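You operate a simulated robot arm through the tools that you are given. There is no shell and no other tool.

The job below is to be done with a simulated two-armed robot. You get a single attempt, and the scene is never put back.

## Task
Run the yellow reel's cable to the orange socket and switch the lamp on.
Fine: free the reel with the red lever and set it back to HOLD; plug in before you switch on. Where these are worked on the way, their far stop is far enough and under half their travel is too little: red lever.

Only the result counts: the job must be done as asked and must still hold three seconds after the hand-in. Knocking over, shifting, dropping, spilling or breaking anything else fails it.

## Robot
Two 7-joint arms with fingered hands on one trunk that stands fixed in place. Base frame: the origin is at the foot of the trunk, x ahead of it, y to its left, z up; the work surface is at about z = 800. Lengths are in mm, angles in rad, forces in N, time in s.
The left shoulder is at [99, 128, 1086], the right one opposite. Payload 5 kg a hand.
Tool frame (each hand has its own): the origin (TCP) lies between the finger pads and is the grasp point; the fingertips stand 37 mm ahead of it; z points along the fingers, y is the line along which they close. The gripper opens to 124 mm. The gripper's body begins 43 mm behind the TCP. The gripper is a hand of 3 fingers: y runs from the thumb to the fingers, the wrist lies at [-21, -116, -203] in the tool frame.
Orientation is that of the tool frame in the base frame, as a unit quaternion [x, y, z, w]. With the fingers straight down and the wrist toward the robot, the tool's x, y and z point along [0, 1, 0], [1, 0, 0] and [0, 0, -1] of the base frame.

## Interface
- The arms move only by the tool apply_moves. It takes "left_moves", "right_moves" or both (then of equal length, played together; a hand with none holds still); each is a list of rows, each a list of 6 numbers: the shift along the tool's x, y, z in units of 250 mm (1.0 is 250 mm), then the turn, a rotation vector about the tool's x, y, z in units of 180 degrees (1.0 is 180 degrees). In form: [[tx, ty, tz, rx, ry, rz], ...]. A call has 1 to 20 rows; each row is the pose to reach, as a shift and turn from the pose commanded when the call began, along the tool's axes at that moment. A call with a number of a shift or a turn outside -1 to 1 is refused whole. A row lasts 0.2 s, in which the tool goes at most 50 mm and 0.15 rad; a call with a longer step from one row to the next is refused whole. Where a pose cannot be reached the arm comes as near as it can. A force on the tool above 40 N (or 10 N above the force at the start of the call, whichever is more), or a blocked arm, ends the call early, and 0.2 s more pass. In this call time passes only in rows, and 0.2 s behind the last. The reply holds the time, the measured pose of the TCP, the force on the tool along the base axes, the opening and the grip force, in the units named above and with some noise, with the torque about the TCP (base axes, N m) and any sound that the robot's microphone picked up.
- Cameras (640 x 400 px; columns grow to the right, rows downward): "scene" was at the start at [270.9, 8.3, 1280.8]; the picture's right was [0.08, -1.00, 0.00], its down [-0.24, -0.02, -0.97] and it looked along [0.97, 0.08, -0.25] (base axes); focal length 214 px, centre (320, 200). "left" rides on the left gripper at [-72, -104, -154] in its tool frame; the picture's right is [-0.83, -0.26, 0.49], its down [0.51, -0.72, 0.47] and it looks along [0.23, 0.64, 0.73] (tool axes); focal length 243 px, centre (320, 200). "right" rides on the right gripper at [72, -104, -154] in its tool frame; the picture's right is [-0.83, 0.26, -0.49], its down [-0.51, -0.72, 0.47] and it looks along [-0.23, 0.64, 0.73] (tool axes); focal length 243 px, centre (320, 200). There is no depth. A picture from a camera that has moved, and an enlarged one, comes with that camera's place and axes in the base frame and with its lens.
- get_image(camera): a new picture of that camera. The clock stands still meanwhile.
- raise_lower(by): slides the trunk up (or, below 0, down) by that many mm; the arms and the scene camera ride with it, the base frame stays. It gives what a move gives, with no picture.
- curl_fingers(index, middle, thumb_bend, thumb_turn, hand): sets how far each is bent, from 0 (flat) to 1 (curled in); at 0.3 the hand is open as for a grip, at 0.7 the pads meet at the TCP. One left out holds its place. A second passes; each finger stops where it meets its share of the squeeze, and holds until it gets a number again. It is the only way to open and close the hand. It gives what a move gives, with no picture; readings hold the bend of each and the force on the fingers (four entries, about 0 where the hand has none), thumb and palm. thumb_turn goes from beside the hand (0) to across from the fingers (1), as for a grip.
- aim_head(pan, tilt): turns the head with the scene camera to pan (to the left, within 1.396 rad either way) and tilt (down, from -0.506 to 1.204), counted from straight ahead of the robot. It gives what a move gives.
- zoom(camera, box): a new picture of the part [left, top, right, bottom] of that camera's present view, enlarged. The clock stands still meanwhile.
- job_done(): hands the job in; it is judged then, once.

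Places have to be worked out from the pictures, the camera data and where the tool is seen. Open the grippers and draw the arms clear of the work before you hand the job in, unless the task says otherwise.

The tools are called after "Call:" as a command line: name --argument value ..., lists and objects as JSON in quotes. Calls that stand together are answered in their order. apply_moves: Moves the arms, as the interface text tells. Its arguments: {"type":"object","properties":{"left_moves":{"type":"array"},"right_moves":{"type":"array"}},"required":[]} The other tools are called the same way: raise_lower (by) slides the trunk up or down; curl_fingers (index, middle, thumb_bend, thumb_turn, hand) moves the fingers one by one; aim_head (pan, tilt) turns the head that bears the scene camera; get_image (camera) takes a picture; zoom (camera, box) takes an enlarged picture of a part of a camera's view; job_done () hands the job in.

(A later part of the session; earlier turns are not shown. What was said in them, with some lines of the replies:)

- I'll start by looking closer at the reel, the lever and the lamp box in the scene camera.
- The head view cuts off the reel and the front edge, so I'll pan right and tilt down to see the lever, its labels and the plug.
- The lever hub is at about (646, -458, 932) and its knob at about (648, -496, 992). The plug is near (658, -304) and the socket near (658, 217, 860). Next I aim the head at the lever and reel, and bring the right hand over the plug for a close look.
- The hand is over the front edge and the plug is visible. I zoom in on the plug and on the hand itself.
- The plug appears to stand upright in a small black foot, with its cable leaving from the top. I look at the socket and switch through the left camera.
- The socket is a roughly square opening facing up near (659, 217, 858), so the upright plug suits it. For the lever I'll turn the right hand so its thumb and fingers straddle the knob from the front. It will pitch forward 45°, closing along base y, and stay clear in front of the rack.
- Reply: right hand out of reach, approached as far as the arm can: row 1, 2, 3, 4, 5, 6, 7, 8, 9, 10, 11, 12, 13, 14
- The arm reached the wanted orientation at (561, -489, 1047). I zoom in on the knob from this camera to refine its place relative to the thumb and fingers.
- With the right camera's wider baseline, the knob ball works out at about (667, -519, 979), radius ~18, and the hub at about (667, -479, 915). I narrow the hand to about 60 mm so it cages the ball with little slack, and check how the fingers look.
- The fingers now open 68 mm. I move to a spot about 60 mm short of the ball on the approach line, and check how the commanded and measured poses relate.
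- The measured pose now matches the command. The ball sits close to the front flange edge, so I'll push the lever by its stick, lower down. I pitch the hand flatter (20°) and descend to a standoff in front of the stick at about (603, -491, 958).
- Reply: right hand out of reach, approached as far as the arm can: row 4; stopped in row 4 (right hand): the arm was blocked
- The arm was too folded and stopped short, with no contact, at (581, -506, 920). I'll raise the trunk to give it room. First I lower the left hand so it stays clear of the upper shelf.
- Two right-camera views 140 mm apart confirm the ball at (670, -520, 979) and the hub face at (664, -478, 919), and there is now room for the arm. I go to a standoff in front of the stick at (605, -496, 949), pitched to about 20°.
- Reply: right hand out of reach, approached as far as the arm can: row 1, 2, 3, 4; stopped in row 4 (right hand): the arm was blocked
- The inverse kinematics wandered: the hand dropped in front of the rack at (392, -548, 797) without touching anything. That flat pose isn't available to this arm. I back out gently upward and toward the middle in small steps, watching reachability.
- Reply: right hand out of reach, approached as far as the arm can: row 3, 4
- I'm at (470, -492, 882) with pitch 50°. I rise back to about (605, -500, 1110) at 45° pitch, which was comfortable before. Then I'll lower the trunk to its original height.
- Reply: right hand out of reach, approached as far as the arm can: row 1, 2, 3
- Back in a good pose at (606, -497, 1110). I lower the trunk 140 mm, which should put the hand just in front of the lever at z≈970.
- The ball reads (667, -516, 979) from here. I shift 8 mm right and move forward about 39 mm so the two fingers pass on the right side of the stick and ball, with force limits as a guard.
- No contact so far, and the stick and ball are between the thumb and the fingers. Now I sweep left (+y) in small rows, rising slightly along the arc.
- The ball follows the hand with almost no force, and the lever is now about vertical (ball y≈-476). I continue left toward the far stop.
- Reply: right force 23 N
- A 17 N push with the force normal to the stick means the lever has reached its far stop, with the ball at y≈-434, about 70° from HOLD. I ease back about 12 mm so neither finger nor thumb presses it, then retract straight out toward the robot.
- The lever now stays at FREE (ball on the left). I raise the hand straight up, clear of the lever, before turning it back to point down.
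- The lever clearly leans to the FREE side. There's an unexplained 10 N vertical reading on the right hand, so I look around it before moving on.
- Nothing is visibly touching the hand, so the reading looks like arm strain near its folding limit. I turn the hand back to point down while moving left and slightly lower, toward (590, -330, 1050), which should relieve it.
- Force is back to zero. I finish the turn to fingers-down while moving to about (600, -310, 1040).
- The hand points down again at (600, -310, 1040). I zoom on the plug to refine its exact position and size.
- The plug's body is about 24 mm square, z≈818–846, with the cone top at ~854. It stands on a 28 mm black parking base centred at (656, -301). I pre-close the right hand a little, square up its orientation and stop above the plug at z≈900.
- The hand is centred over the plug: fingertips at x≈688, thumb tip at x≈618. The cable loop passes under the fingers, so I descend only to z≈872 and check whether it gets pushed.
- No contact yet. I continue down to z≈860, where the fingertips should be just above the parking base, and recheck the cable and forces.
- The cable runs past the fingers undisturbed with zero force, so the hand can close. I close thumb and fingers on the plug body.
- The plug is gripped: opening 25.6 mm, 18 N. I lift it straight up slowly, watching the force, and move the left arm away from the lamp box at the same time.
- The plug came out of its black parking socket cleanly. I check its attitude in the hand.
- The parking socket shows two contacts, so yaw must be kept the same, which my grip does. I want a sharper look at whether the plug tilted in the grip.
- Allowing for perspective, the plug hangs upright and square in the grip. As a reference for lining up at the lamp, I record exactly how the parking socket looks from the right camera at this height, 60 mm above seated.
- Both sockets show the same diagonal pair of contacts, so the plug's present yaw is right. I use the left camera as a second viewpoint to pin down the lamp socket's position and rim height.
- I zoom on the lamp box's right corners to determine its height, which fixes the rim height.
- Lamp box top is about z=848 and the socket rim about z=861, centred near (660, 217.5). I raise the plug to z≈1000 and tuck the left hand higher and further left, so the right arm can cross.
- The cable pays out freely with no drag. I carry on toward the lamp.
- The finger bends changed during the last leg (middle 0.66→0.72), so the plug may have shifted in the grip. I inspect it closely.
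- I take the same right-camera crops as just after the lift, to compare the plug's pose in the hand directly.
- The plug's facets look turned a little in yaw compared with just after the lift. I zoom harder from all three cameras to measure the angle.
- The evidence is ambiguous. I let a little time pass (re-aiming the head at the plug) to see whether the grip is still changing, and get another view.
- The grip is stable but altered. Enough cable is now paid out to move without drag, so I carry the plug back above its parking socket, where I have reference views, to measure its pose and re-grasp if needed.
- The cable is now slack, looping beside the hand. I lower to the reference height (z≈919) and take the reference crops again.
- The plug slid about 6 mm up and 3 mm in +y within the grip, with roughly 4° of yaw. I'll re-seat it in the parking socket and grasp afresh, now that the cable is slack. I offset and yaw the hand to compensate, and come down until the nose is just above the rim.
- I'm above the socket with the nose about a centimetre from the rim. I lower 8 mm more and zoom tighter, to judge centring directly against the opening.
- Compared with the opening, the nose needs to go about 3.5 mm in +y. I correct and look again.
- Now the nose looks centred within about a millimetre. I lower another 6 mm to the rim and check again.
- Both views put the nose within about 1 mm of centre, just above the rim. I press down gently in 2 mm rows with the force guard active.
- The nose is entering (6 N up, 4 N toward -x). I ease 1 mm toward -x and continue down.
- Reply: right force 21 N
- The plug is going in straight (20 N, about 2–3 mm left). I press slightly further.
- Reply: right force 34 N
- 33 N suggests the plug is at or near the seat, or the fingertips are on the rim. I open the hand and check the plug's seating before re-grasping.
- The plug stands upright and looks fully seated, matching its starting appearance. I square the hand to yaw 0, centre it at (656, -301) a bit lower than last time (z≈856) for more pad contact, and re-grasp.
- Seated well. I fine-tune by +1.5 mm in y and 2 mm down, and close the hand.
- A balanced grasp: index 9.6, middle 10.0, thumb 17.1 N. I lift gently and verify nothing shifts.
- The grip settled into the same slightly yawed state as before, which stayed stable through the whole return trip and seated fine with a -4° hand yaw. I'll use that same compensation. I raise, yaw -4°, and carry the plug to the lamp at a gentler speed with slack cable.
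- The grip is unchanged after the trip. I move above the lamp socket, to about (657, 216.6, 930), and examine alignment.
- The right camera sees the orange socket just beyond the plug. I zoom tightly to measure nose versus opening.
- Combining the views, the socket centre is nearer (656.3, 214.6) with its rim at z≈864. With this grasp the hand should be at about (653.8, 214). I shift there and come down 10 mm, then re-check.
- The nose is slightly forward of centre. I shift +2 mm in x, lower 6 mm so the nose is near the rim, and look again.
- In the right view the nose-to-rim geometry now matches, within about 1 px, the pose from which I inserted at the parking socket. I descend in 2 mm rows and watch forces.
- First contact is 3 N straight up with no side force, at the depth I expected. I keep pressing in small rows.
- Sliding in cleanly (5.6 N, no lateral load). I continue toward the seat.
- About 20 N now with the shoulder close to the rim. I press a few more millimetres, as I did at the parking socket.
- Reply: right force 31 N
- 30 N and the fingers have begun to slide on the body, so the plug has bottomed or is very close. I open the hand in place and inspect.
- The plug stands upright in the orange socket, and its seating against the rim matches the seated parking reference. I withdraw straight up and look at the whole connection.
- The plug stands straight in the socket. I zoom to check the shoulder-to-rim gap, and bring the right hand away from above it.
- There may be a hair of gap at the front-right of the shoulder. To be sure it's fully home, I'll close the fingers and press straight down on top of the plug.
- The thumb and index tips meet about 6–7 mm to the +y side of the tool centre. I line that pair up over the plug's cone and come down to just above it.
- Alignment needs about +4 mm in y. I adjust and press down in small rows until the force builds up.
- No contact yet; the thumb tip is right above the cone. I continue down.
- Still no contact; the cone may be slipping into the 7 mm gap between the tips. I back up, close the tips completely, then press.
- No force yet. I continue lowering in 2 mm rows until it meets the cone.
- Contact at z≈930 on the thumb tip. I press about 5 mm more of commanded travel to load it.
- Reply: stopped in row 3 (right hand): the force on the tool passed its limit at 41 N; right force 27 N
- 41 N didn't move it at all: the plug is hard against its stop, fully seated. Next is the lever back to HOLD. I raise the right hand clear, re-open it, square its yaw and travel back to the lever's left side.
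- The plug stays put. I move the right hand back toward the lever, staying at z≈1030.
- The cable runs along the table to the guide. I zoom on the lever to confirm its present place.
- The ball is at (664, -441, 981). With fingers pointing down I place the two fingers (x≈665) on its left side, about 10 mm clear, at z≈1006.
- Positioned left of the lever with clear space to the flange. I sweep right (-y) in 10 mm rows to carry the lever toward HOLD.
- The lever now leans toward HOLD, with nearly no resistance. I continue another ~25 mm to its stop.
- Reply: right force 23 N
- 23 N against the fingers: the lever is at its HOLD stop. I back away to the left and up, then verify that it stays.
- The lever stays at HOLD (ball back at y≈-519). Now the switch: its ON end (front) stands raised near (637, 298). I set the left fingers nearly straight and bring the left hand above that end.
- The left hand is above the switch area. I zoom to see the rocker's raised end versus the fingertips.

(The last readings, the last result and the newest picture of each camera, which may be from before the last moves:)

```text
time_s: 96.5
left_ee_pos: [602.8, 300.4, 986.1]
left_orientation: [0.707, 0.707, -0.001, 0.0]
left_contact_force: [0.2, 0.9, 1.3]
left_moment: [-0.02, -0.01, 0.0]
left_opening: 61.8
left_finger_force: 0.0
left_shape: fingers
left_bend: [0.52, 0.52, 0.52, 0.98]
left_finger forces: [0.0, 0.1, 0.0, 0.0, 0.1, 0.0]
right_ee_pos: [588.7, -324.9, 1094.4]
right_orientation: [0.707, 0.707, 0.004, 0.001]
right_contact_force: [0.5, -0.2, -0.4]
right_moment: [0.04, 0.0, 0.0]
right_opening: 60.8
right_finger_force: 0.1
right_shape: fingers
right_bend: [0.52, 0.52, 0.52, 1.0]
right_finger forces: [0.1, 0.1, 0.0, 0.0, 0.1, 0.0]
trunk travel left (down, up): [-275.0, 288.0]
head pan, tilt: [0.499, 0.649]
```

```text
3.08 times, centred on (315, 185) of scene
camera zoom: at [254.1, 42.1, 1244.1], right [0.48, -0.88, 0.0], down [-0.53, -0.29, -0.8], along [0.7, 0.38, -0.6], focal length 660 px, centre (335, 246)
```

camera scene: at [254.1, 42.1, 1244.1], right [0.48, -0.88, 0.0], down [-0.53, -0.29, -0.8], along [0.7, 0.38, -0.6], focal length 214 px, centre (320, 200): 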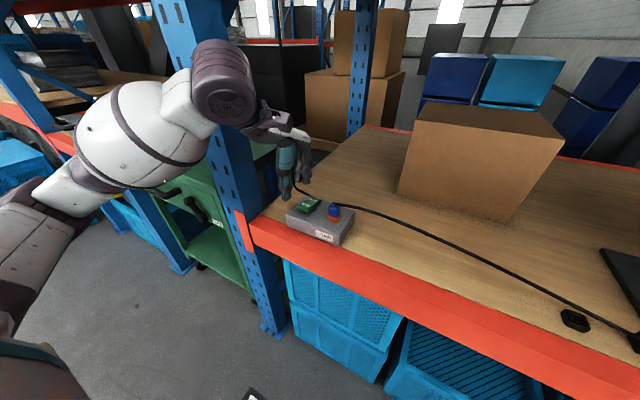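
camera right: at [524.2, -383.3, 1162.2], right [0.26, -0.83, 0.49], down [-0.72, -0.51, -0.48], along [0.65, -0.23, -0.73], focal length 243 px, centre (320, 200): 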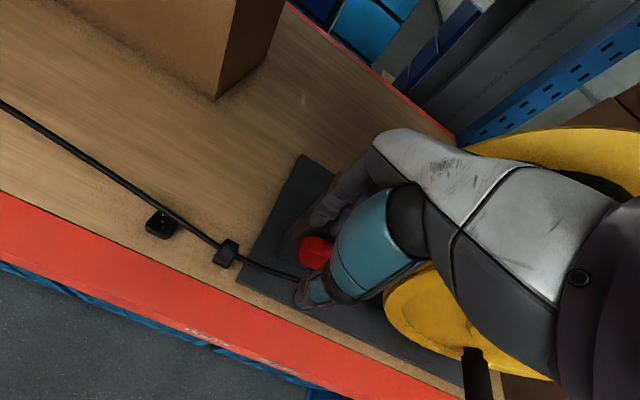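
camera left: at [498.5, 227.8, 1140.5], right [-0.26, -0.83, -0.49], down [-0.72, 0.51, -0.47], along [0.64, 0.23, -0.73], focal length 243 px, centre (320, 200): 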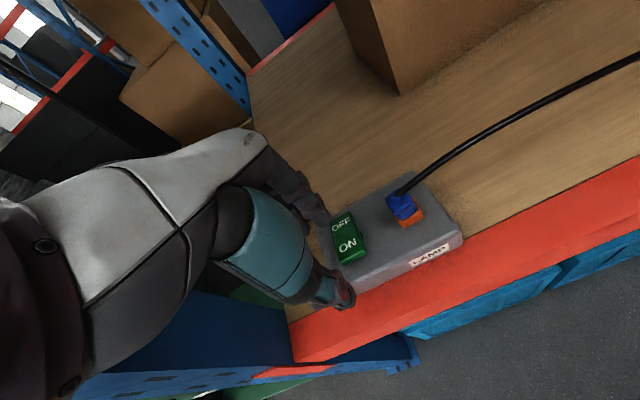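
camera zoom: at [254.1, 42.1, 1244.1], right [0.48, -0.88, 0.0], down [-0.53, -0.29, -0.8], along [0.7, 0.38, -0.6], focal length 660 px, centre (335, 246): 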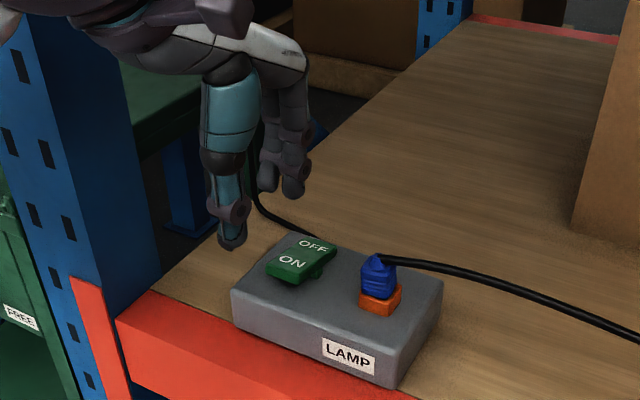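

The ON end's centre is about (636, 298.5) with its edge raised to z≈870. I shift slightly and come down to just above it.

Call:
apply_moves --left_moves '[[-0.016, -0.014, 0.09, 0, 0, 0], [-0.016, -0.014, 0.18, 0, 0, 0], [-0.016, -0.014, 0.25, 0, 0, 0]]'

Call:
zoom --camera "left" --box '[280, 180, 400, 300]'

Call:
zoom --camera "scene" --box '[280, 160, 360, 250]'

```text
time_s: 97.3
left_ee_pos: [598.9, 295.2, 923.9]
left_orientation: [0.707, 0.707, -0.001, -0.001]
left_contact_force: [-0.5, 0.0, -0.3]
left_moment: [0.0, -0.02, 0.02]
left_opening: 62.1
left_finger_force: 0.1
left_shape: fingers
left_bend: [0.52, 0.52, 0.52, 0.98]
left_finger forces: [0.0, 0.0, 0.1, 0.0, 0.1, 0.0]
right_ee_pos: [588.3, -323.6, 1094.6]
right_orientation: [0.707, 0.707, 0.004, 0.0]
right_contact_force: [-0.2, 0.3, 0.2]
right_moment: [0.03, 0.03, 0.0]
right_opening: 60.9
right_finger_force: 0.0
right_shape: fingers
right_bend: [0.52, 0.52, 0.52, 1.0]
right_finger forces: [0.1, 0.0, 0.0, 0.0, 0.1, 0.0]
trunk travel left (down, up): [-275.0, 288.0]
head pan, tilt: [0.499, 0.649]
```

```text
3.33 times, centred on (340, 240) of left
camera zoom: at [494.6, 223.3, 1077.9], right [-0.26, -0.83, -0.49], down [-0.72, 0.51, -0.47], along [0.64, 0.23, -0.73], focal length 809 px, centre (253, 67)
```

zoom: 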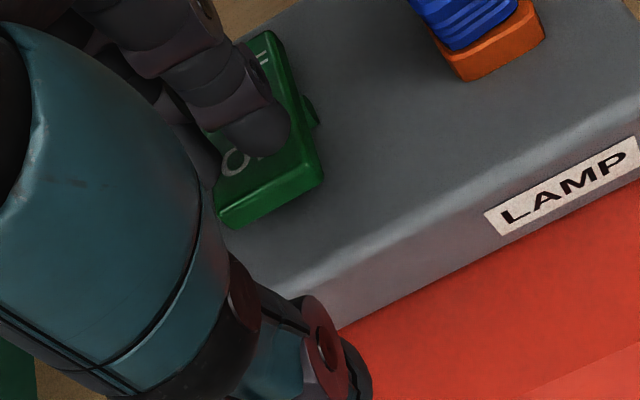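

```text
4.44 times, centred on (320, 205) of scene
camera zoom: at [254.1, 42.3, 1244.1], right [0.48, -0.88, 0.0], down [-0.53, -0.29, -0.8], along [0.7, 0.38, -0.6], focal length 953 px, centre (320, 178)
```

zoom: 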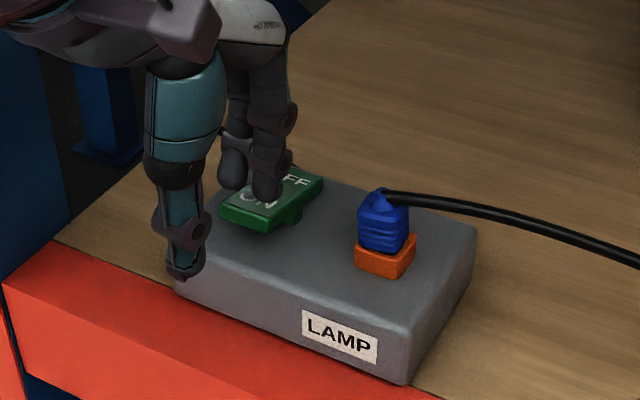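

Both fingertips are over the ON half at x≈634, y≈287 and 310. I press down slowly; the force guard and any click will tell.

Call:
apply_moves --left_moves '[[0, 0, 0.016, 0, 0, 0], [0, 0, 0.032, 0, 0, 0], [0, 0, 0.048, 0, 0, 0], [0, 0, 0.058, 0, 0, 0], [0, 0, 0.068, 0, 0, 0], [0, 0, 0.078, 0, 0, 0]]'

Call:
zoom --camera "scene" --box '[280, 160, 360, 250]'

```text
time_s: 98.7
left_ee_pos: [599.1, 295.8, 906.0]
left_orientation: [0.706, 0.708, 0.002, 0.002]
left_contact_force: [0.3, -0.3, 20.8]
left_moment: [-0.21, -0.91, 0.02]
left_opening: 62.3
left_finger_force: 10.3
left_shape: fingers
left_bend: [0.52, 0.52, 0.52, 0.98]
left_finger forces: [17.3, 3.6, 0.1, 0.1, 0.1, 0.1]
right_ee_pos: [585.4, -325.1, 1095.5]
right_orientation: [0.707, 0.707, 0.004, 0.002]
right_contact_force: [0.1, 0.1, -0.6]
right_moment: [-0.01, 0.0, 0.04]
right_opening: 61.1
right_finger_force: 0.2
right_shape: fingers
right_bend: [0.52, 0.52, 0.52, 1.0]
right_finger forces: [0.0, 0.1, 0.0, 0.1, 0.1, 0.1]
trunk travel left (down, up): [-275.0, 288.0]
head pan, tilt: [0.499, 0.649]
```

```text
4.44 times, centred on (320, 205) of scene
camera zoom: at [252.0, 41.4, 1244.7], right [0.48, -0.88, 0.0], down [-0.53, -0.29, -0.8], along [0.7, 0.38, -0.6], focal length 953 px, centre (320, 178)
```

zoom: 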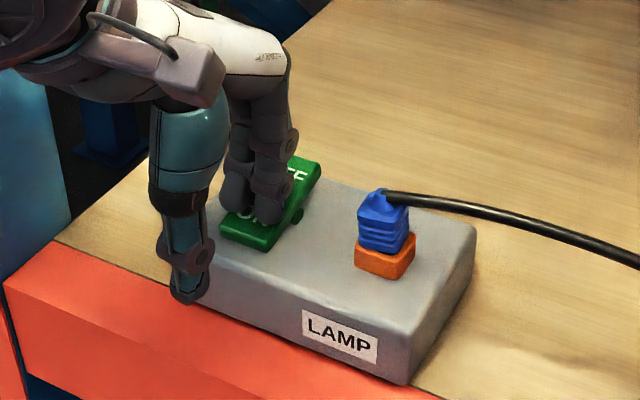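

The rocker flipped with the ON end down, and the scene brightened: the lamp is lit. I retract the left hand upward and check that it stays on.

Call:
apply_moves --left_moves '[[0, 0, -0.08, 0, 0, 0], [0, 0, -0.2, 0, 0, 0], [0, -0.02, -0.36, 0, 0, 0], [0.06, -0.1, -0.5, 0, 0, 0], [0.14, -0.2, -0.62, 0, 0, 0], [0.2, -0.3, -0.74, 0, 0, 0]]'

Call:
get_image --camera "scene"

Call:
zoom --camera "scene" --box '[280, 160, 360, 250]'

```text
time_s: 100.1
left_ee_pos: [522.0, 344.9, 1088.8]
left_orientation: [0.707, 0.707, 0.001, 0.0]
left_contact_force: [-0.3, 0.5, -0.5]
left_moment: [0.01, -0.05, -0.01]
left_opening: 61.8
left_finger_force: 0.1
left_shape: fingers
left_bend: [0.52, 0.52, 0.52, 0.98]
left_finger forces: [0.1, 0.0, 0.0, 0.0, 0.0, 0.0]
right_ee_pos: [585.1, -324.3, 1096.2]
right_orientation: [0.708, 0.707, 0.004, 0.003]
right_contact_force: [-0.3, -0.7, -0.1]
right_moment: [-0.01, -0.04, -0.01]
right_opening: 60.9
right_finger_force: 0.1
right_shape: fingers
right_bend: [0.52, 0.52, 0.52, 1.0]
right_finger forces: [0.1, 0.0, 0.0, 0.0, 0.0, 0.1]
trunk travel left (down, up): [-275.0, 288.0]
head pan, tilt: [0.499, 0.649]
```

```text
taken
camera scene: at [252.4, 41.8, 1244.5], right [0.48, -0.88, 0.0], down [-0.53, -0.29, -0.8], along [0.7, 0.38, -0.6], focal length 214 px, centre (320, 200)
```

scene: 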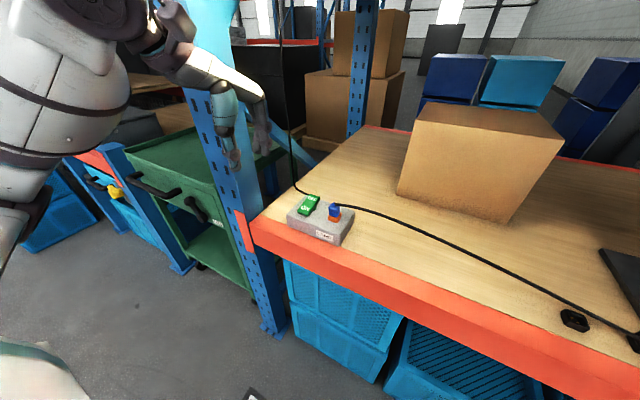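

```text
4.44 times, centred on (320, 205) of scene
camera zoom: at [252.4, 41.8, 1244.5], right [0.48, -0.88, 0.0], down [-0.53, -0.29, -0.8], along [0.7, 0.38, -0.6], focal length 953 px, centre (320, 178)
```

zoom: 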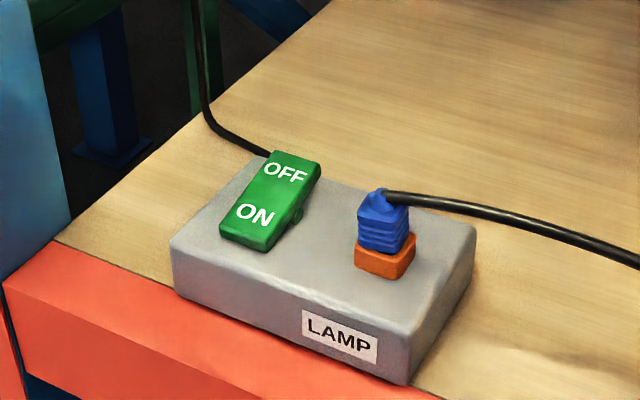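

The lamp is on with the plug seated and the lamp box where it was. I open both hands, draw the arms up and clear, and check the lever and reel one last time.

Call:
curl_fingers --hand "left" --index 0.3 --middle 0.3 --thumb_bend 0.3

Call:
curl_fingers --hand "right" --index 0.3 --middle 0.3 --thumb_bend 0.3

Call:
apply_moves --right_moves '[[0, -0.02, -0.12, 0, 0, 0], [0, -0.03, -0.24, 0, 0, 0], [0, -0.04, -0.36, 0, 0, 0], [0, -0.05, -0.46, 0, 0, 0]]' --left_moves '[[0, -0.02, -0.12, 0, 0, 0], [0, -0.03, -0.24, 0, 0, 0], [0, -0.04, -0.36, 0, 0, 0], [0, -0.05, -0.46, 0, 0, 0]]'

Call:
aim_head --pan -0.6 --tilt 0.6

Call:
get_image --camera "scene"

Call:
zoom --camera "scene" --box '[280, 90, 480, 230]'

```text
time_s: 101.1
left_ee_pos: [524.4, 344.8, 1087.9]
left_orientation: [0.708, 0.707, 0.0, 0.001]
left_contact_force: [-0.9, 0.0, 0.4]
left_moment: [-0.04, 0.02, -0.02]
left_opening: 128.4
left_finger_force: 0.0
left_shape: fingers
left_bend: [0.3, 0.3, 0.3, 0.98]
left_finger forces: [0.1, 0.0, 0.0, 0.0, 0.0, 0.0]
right_ee_pos: [588.2, -324.5, 1095.2]
right_orientation: [0.707, 0.707, 0.003, 0.001]
right_contact_force: [0.7, -0.6, 0.2]
right_moment: [-0.05, -0.01, -0.01]
right_opening: 60.9
right_finger_force: 0.1
right_shape: fingers
right_bend: [0.52, 0.52, 0.52, 1.0]
right_finger forces: [0.0, 0.0, 0.0, 0.0, 0.0, 0.0]
trunk travel left (down, up): [-275.0, 288.0]
head pan, tilt: [0.499, 0.649]
```

```text
time_s: 102.1
left_ee_pos: [523.8, 344.5, 1087.4]
left_orientation: [0.707, 0.707, 0.0, 0.0]
left_contact_force: [0.6, -0.1, 1.2]
left_moment: [0.01, 0.01, 0.0]
left_opening: 128.4
left_finger_force: 0.1
left_shape: fingers
left_bend: [0.3, 0.3, 0.3, 0.98]
left_finger forces: [0.0, 0.0, 0.0, 0.0, 0.1, 0.1]
right_ee_pos: [587.7, -324.4, 1094.2]
right_orientation: [0.708, 0.707, 0.003, 0.001]
right_contact_force: [-0.1, -0.3, -0.3]
right_moment: [0.02, 0.02, -0.03]
right_opening: 128.2
right_finger_force: 0.2
right_shape: fingers
right_bend: [0.3, 0.3, 0.3, 0.98]
right_finger forces: [0.0, 0.1, 0.1, 0.1, 0.0, 0.0]
trunk travel left (down, up): [-275.0, 288.0]
head pan, tilt: [0.499, 0.649]
```

```text
time_s: 103.1
left_ee_pos: [510.9, 344.9, 1205.7]
left_orientation: [0.707, 0.707, 0.0, 0.0]
left_contact_force: [-0.9, 0.2, 0.3]
left_moment: [0.0, 0.0, -0.01]
left_opening: 128.2
left_finger_force: 0.0
left_shape: fingers
left_bend: [0.3, 0.3, 0.3, 0.98]
left_finger forces: [0.1, 0.1, 0.1, 0.0, 0.0, 0.0]
right_ee_pos: [572.6, -323.6, 1210.3]
right_orientation: [0.707, 0.707, 0.005, 0.001]
right_contact_force: [-0.7, 0.2, 0.2]
right_moment: [0.02, 0.02, -0.02]
right_opening: 128.3
right_finger_force: 0.0
right_shape: fingers
right_bend: [0.3, 0.3, 0.3, 0.98]
right_finger forces: [0.0, 0.0, 0.0, 0.0, 0.0, 0.1]
trunk travel left (down, up): [-275.0, 288.0]
head pan, tilt: [0.499, 0.649]
```

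```text
time_s: 104.5
left_ee_pos: [511.3, 344.6, 1202.9]
left_orientation: [0.707, 0.707, 0.0, 0.0]
left_contact_force: [0.2, 0.5, -0.2]
left_moment: [-0.03, 0.0, 0.01]
left_opening: 128.2
left_finger_force: 0.1
left_shape: fingers
left_bend: [0.3, 0.3, 0.3, 0.98]
left_finger forces: [0.1, 0.0, 0.0, 0.1, 0.1, 0.1]
right_ee_pos: [574.5, -324.0, 1208.6]
right_orientation: [0.707, 0.707, 0.004, 0.002]
right_contact_force: [0.0, 0.0, -0.7]
right_moment: [-0.01, 0.01, 0.0]
right_opening: 128.4
right_finger_force: 0.1
right_shape: fingers
right_bend: [0.3, 0.3, 0.3, 0.98]
right_finger forces: [0.1, 0.0, 0.2, 0.0, 0.1, 0.0]
trunk travel left (down, up): [-275.0, 288.0]
head pan, tilt: [-0.6, 0.6]
```

```text
taken
camera scene: at [250.8, -49.3, 1248.3], right [-0.56, -0.83, 0.0], down [-0.47, 0.32, -0.83], along [0.68, -0.47, -0.56], focal length 214 px, centre (320, 200)
```

scene: 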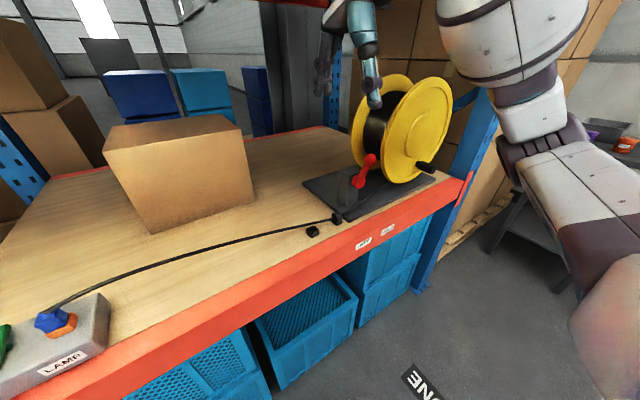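

```text
2.86 times, centred on (380, 160) of scene
camera zoom: at [250.8, -49.3, 1248.3], right [-0.56, -0.83, 0.0], down [-0.47, 0.32, -0.83], along [0.68, -0.47, -0.56], focal length 613 px, centre (149, 314)
```

zoom: 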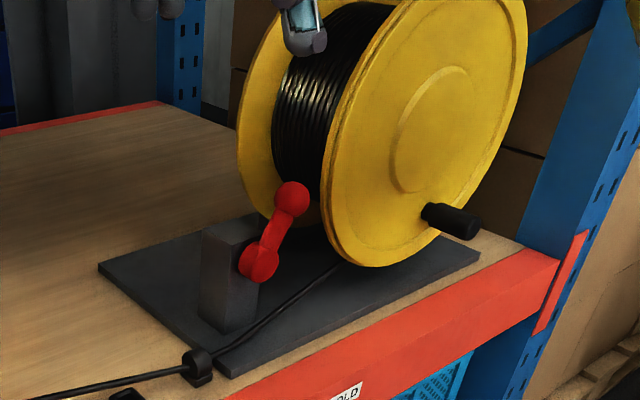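

The lever stays at HOLD, the cable runs from the reel through the guide to the plug in the orange socket, the lamp is lit, and both open hands are clear of the work. I hand the job in.

Call:
job_done

```text
The job is handed in.
```

I handed the job in with the yellow reel's cable plugged into the orange socket and the lamp switched on.

- **Lever:** I pushed the red lever to its far stop at FREE before moving the cable. After plugging in, I pushed it back to its stop at HOLD, where it stayed.
- **Plug:** On the first carry, the plug slipped a little in the right hand. I put it back in its parking socket, gripped it again and made a second trip. It is fully seated: pressing on top with about 40 N did not move it.
- **Switch:** I pressed the ON end only after the plug was in and the lever was back at HOLD. The rocker stayed on and the lamp is lit.
- **Surroundings:** I saw nothing knocked over or shifted, and the lamp box is where it was. Early on, the right arm dropped briefly in front of the rack while reaching for the lever; it registered no contact.

Both hands are open and clear of the work.
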